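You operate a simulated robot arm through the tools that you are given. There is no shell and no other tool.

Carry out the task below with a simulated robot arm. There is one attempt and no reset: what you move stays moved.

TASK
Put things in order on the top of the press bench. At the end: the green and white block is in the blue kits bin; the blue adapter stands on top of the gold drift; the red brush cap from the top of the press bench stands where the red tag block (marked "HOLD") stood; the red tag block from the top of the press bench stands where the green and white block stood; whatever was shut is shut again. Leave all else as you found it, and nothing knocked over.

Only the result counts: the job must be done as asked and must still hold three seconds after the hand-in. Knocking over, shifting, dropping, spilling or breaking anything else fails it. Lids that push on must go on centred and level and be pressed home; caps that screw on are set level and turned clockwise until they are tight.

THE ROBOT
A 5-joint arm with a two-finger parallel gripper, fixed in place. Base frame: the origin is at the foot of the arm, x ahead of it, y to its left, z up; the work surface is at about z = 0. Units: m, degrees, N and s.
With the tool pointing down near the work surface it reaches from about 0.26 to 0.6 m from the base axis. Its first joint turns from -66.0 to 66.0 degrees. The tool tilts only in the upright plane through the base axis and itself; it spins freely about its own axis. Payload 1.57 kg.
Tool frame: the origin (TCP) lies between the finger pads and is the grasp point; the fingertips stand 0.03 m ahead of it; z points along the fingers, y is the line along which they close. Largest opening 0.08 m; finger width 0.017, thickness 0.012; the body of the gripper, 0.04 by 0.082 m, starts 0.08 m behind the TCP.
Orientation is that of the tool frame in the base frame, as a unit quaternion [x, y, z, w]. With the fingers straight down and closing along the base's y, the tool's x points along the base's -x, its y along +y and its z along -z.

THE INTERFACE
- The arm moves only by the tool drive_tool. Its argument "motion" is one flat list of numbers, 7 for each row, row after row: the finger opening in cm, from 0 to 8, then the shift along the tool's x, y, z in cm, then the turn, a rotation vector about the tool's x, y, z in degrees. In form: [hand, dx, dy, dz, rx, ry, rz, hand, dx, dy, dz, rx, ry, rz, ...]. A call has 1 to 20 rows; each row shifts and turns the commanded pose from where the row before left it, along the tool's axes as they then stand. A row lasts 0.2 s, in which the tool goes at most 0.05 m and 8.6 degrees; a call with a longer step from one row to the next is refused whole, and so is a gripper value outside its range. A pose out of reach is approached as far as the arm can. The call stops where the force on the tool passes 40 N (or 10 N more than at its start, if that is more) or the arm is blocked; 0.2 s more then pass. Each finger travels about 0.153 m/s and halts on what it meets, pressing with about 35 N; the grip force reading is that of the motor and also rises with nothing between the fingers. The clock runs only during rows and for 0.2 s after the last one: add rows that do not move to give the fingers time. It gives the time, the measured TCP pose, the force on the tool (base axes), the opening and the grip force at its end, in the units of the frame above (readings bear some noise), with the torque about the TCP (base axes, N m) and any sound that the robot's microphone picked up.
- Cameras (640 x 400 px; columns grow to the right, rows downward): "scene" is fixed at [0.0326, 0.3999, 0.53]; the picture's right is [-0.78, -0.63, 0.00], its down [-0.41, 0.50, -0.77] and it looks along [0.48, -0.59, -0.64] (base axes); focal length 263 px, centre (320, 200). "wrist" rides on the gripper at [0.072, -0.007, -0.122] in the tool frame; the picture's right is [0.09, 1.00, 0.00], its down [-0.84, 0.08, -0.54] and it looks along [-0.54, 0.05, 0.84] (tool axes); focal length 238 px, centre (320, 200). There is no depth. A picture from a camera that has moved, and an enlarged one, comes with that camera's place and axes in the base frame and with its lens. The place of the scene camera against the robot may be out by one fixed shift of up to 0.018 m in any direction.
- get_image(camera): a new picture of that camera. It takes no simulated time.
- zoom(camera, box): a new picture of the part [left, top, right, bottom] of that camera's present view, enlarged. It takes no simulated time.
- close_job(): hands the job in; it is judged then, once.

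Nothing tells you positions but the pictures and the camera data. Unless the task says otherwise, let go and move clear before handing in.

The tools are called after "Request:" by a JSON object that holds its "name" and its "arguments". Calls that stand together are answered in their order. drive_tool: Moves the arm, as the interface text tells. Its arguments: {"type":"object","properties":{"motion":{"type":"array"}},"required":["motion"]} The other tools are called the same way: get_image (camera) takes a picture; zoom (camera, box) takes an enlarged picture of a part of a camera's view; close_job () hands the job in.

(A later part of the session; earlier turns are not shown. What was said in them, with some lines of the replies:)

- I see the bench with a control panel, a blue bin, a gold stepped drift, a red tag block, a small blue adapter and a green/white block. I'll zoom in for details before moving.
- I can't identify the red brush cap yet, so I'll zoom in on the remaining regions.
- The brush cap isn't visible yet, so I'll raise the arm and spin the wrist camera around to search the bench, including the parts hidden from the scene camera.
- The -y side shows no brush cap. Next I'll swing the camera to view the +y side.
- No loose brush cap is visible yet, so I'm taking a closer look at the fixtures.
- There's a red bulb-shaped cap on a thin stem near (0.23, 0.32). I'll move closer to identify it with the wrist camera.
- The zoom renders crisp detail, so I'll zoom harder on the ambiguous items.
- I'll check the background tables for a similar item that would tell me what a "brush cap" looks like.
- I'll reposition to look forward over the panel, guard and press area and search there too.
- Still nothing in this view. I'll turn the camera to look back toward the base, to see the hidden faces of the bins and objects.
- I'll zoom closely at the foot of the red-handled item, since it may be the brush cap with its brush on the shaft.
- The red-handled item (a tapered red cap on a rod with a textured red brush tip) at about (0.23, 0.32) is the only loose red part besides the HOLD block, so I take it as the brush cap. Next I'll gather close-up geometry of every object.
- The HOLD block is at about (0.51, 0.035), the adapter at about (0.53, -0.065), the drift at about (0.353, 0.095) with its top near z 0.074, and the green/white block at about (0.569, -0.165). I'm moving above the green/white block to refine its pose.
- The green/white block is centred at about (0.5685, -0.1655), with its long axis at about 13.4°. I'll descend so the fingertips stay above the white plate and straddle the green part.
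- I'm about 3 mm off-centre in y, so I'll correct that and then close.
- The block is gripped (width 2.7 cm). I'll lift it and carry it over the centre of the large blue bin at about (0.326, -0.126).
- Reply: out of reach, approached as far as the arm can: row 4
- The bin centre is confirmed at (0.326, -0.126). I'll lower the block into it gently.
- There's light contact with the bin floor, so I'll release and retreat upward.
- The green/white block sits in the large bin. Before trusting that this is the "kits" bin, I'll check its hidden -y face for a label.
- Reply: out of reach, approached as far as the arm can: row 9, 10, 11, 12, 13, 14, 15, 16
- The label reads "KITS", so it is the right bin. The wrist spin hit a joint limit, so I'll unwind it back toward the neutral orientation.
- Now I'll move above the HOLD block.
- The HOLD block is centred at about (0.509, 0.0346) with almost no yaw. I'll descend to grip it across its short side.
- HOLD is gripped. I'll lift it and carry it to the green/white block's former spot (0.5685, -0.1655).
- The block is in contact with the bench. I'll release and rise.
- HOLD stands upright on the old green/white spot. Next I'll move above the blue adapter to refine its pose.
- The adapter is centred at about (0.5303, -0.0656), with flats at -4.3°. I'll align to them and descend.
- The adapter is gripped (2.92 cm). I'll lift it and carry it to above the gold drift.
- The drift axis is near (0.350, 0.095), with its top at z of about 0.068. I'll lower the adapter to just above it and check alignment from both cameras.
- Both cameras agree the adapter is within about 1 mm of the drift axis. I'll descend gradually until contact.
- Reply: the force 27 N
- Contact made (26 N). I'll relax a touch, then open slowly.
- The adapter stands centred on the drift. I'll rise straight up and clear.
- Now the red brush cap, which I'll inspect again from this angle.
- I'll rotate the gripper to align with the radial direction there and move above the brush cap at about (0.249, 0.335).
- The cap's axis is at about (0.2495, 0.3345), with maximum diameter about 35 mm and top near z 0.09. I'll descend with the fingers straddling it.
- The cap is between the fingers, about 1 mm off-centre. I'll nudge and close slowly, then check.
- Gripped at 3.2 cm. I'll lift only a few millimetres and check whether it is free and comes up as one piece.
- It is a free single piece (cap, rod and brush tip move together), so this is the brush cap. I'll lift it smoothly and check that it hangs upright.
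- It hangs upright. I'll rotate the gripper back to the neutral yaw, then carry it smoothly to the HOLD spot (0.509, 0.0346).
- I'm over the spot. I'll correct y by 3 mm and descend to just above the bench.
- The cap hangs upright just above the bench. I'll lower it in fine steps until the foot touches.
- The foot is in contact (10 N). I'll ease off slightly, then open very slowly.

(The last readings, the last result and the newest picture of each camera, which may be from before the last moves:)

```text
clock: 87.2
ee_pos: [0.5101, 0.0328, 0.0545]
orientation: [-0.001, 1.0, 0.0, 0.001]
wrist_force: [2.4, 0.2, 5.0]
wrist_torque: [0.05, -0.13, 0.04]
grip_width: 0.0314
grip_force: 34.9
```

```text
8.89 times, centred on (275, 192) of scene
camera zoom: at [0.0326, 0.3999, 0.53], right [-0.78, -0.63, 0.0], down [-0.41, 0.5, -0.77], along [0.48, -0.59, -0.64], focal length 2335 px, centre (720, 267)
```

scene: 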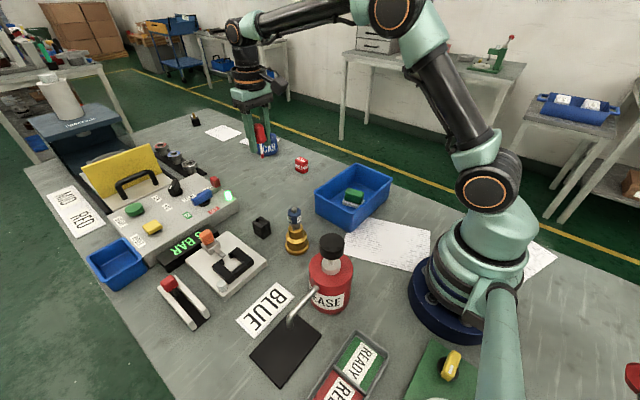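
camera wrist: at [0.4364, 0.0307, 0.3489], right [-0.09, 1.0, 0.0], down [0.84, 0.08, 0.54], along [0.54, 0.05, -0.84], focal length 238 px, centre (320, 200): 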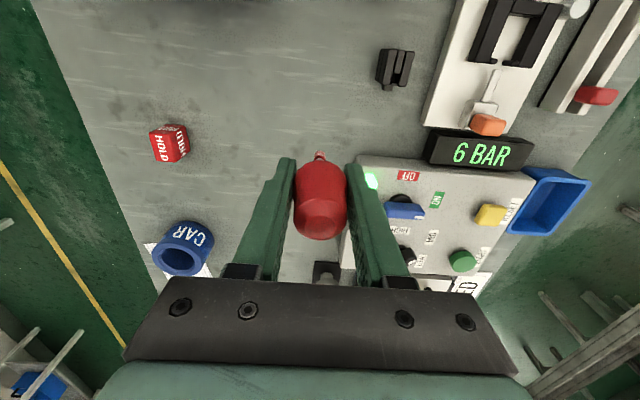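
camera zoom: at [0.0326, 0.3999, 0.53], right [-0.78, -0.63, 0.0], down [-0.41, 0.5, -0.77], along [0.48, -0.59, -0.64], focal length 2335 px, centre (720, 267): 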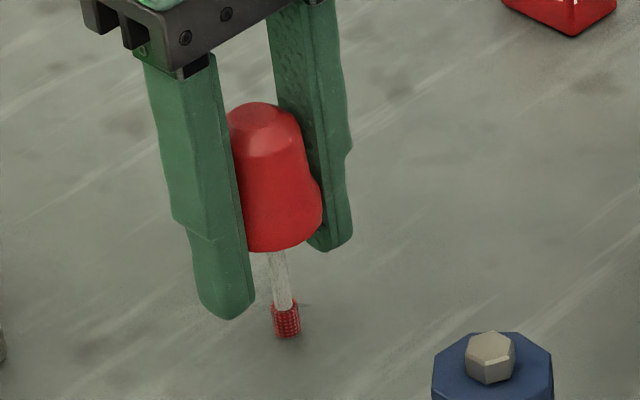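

Request:
{"name": "drive_tool", "arguments": {"motion": [2, 0, 0, -0.05, 0, 0, 0, 2, 0, 0, 0, 0, 0, 0]}}

```text
clock: 87.8
ee_pos: [0.5084, 0.0337, 0.0552]
orientation: [-0.001, 1.0, 0.0, -0.001]
wrist_force: [0.5, -0.7, 2.0]
wrist_torque: [-0.03, -0.06, 0.02]
grip_width: 0.0311
grip_force: 34.8
```

Force is down to about 2 N. I'll open slowly and symmetrically now.

Request:
{"name": "drive_tool", "arguments": {"motion": [3.0, 0, 0, 0, 0, 0, 0, 3.15, 0, 0, 0, 0, 0, 0, 3.25, 0, 0, 0, 0, 0, 0, 3.35, 0, 0, 0, 0, 0, 0, 3.5, 0, 0, 0, 0, 0, 0, 3.7, 0, 0, 0, 0, 0, 0, 4.0, 0, 0, 0, 0, 0, 0, 4.0, 0, 0, 0, 0, 0, 0]}}

Request:
{"name": "zoom", "arguments": {"camera": "scene", "box": [250, 170, 300, 215]}}

Request:
{"name": "zoom", "arguments": {"camera": "wrist", "box": [250, 110, 390, 240]}}

```text
clock: 89.6
ee_pos: [0.5097, 0.0343, 0.0549]
orientation: [-0.001, 1.0, 0.0, -0.001]
wrist_force: [0.6, -0.1, 0.1]
wrist_torque: [0.0, 0.0, 0.02]
grip_width: 0.04
grip_force: 0.0
```

```text
8.89 times, centred on (275, 192) of scene
camera zoom: at [0.0326, 0.3999, 0.53], right [-0.78, -0.63, 0.0], down [-0.41, 0.5, -0.77], along [0.48, -0.59, -0.64], focal length 2335 px, centre (720, 267)
```

zoom: 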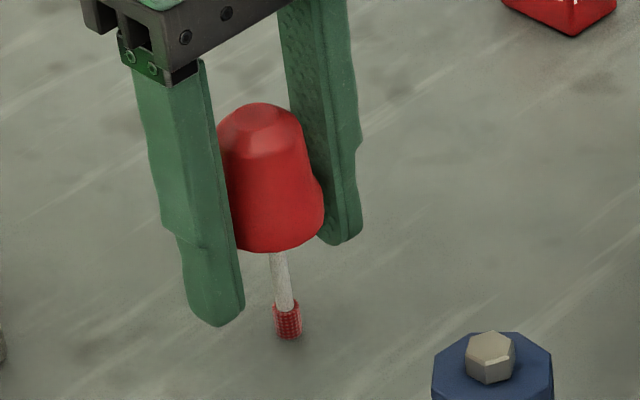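

```text
3.08 times, centred on (320, 175) of wrist
camera zoom: at [0.4371, 0.0273, 0.1785], right [-0.09, 1.0, 0.0], down [0.84, 0.08, 0.54], along [0.54, 0.05, -0.84], focal length 733 px, centre (320, 277)
```

zoom: 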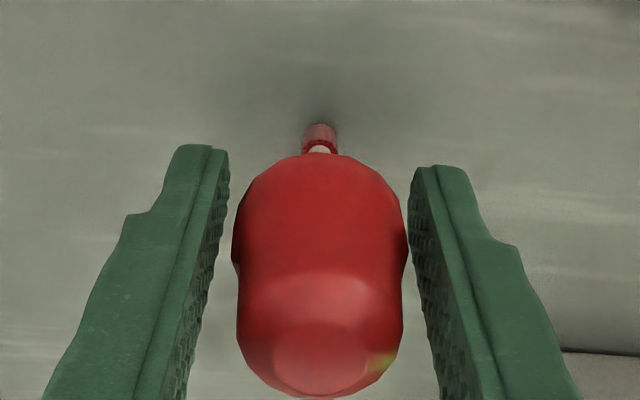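

It appears to stand on its own. I'll open further, wait a moment and confirm it's steady.

Request:
{"name": "drive_tool", "arguments": {"motion": [4.3, 0, 0, 0, 0, 0, 0, 4.8, 0, 0, 0, 0, 0, 0, 5.4, 0, 0, 0, 0, 0, 0, 6.0, 0, 0, 0, 0, 0, 0, 6.5, 0, 0, 0, 0, 0, 0, 6.5, 0, 0, 0, 0, 0, 0, 6.5, 0, 0, 0, 0, 0, 0, 6.5, 0, 0, 0, 0, 0, 0, 6.5, 0, 0, 0, 0, 0, 0, 6.5, 0, 0, 0, 0, 0, 0]}}

Request:
{"name": "zoom", "arguments": {"camera": "scene", "box": [250, 170, 300, 215]}}

Request:
{"name": "zoom", "arguments": {"camera": "wrist", "box": [250, 110, 390, 240]}}

```text
clock: 91.8
ee_pos: [0.5109, 0.0347, 0.0538]
orientation: [0.0, 1.0, 0.0, 0.0]
wrist_force: [0.1, 0.0, -0.9]
wrist_torque: [0.0, 0.03, -0.03]
grip_width: 0.0651
grip_force: 0.1
```

```text
8.89 times, centred on (275, 192) of scene
camera zoom: at [0.0326, 0.3999, 0.53], right [-0.78, -0.63, 0.0], down [-0.41, 0.5, -0.77], along [0.48, -0.59, -0.64], focal length 2335 px, centre (720, 267)
```

zoom: 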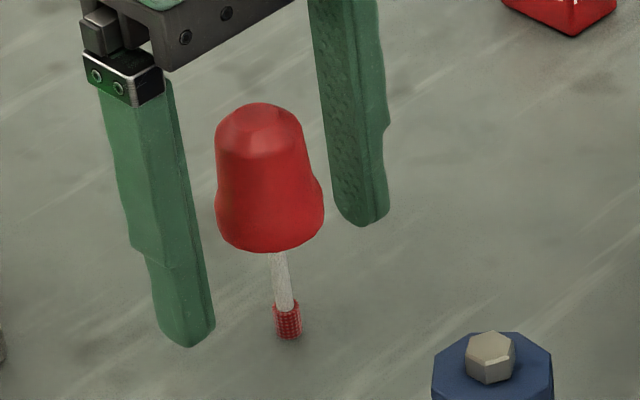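

```text
3.08 times, centred on (320, 175) of wrist
camera zoom: at [0.4371, 0.0273, 0.1785], right [-0.09, 1.0, 0.0], down [0.84, 0.08, 0.54], along [0.54, 0.05, -0.84], focal length 733 px, centre (320, 277)
```

zoom: 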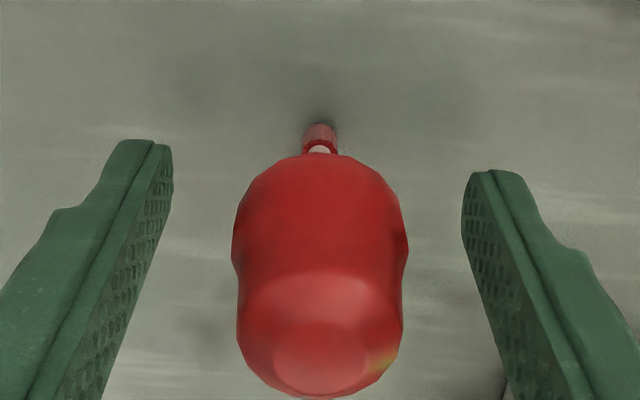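

The brush cap stands free and steady. I'll retreat straight up.

Request:
{"name": "drive_tool", "arguments": {"motion": [6.5, 0, 0, -1, 0, 0, 0, 6.5, 0, 0, -2, 0, 0, 0, 6.5, 0, 0, -3, 0, 0, 0, 6.5, 0, 0, -4, 0, 0, 0, 6.5, 0, 0, -4, 0, 0, 0, 6.5, 0, 0, -4, 0, 0, 0, 6.5, 0, 0, -3, 0, 0, 0, 6.5, 0, 0, 0, 0, 0, 0]}}

Request:
{"name": "get_image", "arguments": {"camera": "wrist"}}

Request:
{"name": "get_image", "arguments": {"camera": "scene"}}

Request:
{"name": "zoom", "arguments": {"camera": "wrist", "box": [270, 60, 370, 180]}}

```text
clock: 93.6
ee_pos: [0.5086, 0.035, 0.2671]
orientation: [-0.002, 1.0, 0.001, 0.001]
wrist_force: [0.4, 0.3, 0.2]
wrist_torque: [0.04, 0.0, 0.0]
grip_width: 0.065
grip_force: 0.1
```

```text
taken
camera wrist: at [0.4356, 0.0279, 0.3889], right [-0.09, 1.0, 0.0], down [0.84, 0.08, 0.54], along [0.54, 0.05, -0.84], focal length 238 px, centre (320, 200)
```

wrist: 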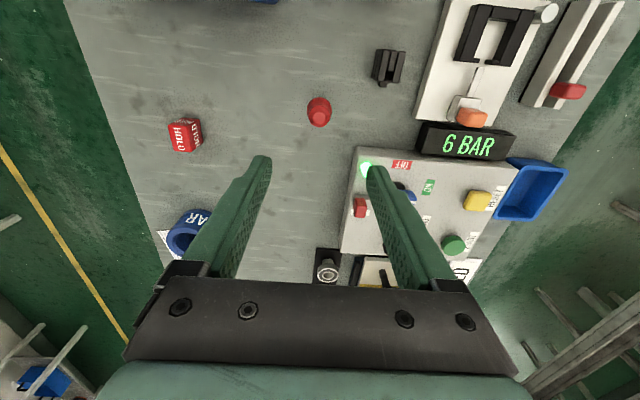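

```text
taken
```

scene: 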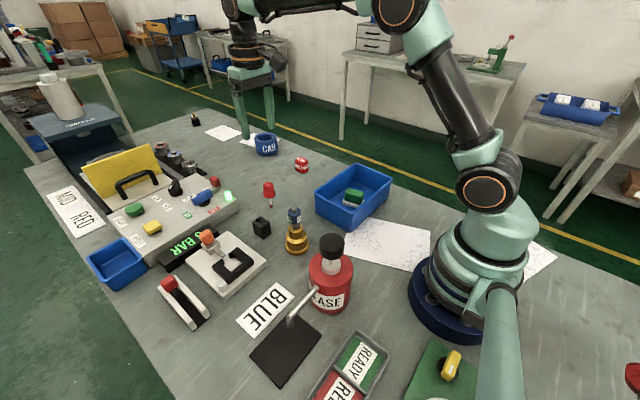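

```text
3.33 times, centred on (320, 120) of wrist
camera zoom: at [0.4356, 0.0279, 0.3889], right [-0.09, 1.0, 0.0], down [0.84, 0.08, 0.54], along [0.54, 0.05, -0.84], focal length 794 px, centre (320, 467)
```

zoom: 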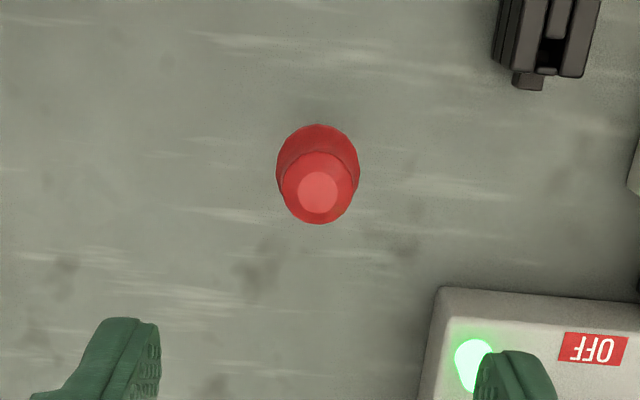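

Everything looks in place. A final close check of each item before handing in.

Request:
{"name": "drive_tool", "arguments": {"motion": [6.5, 0, 0, -2, 0, 0, 0, 6.5, 0, 0, 0, 0, 0, 0, 6.5, 0, 0, 0, 0, 0, 0, 6.5, 0, 0, 0, 0, 0, 0, 6.5, 0, 0, 0, 0, 0, 0, 6.5, 0, 0, 0, 0, 0, 0, 6.5, 0, 0, 0, 0, 0, 0, 6.5, 0, 0, 0, 0, 0, 0, 6.5, 0, 0, 0, 0, 0, 0, 6.5, 0, 0, 0, 0, 0, 0]}}

Request:
{"name": "zoom", "arguments": {"camera": "scene", "box": [230, 140, 400, 260]}}

Request:
{"name": "zoom", "arguments": {"camera": "scene", "box": [80, 180, 380, 390]}}

```text
clock: 95.8
ee_pos: [0.51, 0.0353, 0.2866]
orientation: [-0.001, 1.0, 0.0, 0.0]
wrist_force: [-0.2, 1.0, 0.0]
wrist_torque: [0.0, -0.02, 0.01]
grip_width: 0.0651
grip_force: 0.0
```

```text
3.33 times, centred on (315, 200) of scene
camera zoom: at [0.0326, 0.3999, 0.53], right [-0.78, -0.63, 0.0], down [-0.41, 0.5, -0.77], along [0.48, -0.59, -0.64], focal length 876 px, centre (337, 200)
```

zoom: 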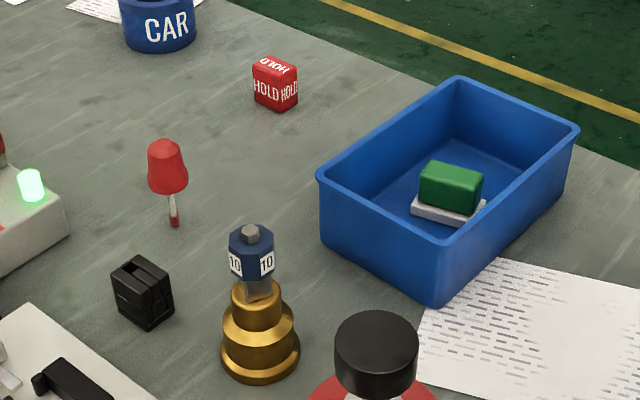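

```text
1.90 times, centred on (230, 285) of scene
camera zoom: at [0.0326, 0.3999, 0.53], right [-0.78, -0.63, 0.0], down [-0.41, 0.5, -0.77], along [0.48, -0.59, -0.64], focal length 500 px, centre (491, 38)
```

zoom: 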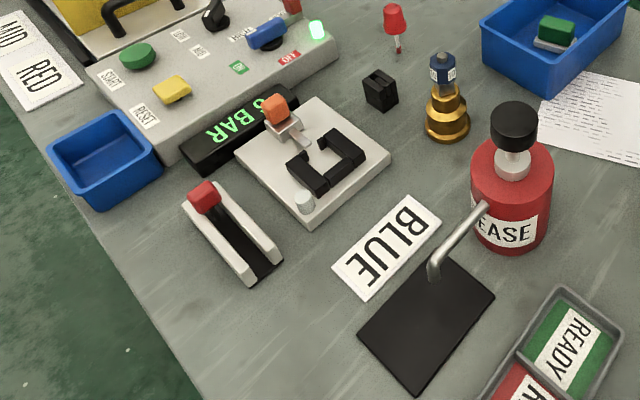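

The green/white block is in the KITS bin, the adapter stands on the gold drift, the brush cap stands on the HOLD spot, and HOLD stands on the old green/white spot. All are steady, nothing else has moved, and the gripper is clear, so I'm handing in.

Request:
{"name": "close_job", "arguments": {}}

```text
The job is handed in.
```

I've handed the job in. In the last pictures everything was standing steady and the gripper was clear of the bench.

- **Green and white block:** it is in the large blue bin, which I confirmed by the "KITS" label on its far side.
- **Blue adapter:** it stands centred on top of the gold drift.
- **Red tag block ("HOLD"):** it stands where the green and white block stood, within about 3 mm. I didn't turn it to match that block's roughly 13° angle.
- **Red brush cap:** it stands upright where the red tag block stood, within about 1 mm.

**Brush cap identity:** nothing on the bench was labelled as the brush cap. I took it to be the bell-shaped red cap with a rod and brush tip that stood by the corner of the black mat. It was the only other loose red part I could find, and it lifted as one piece.

I opened nothing, so there was nothing to shut again. Nothing else looked knocked over or shifted.
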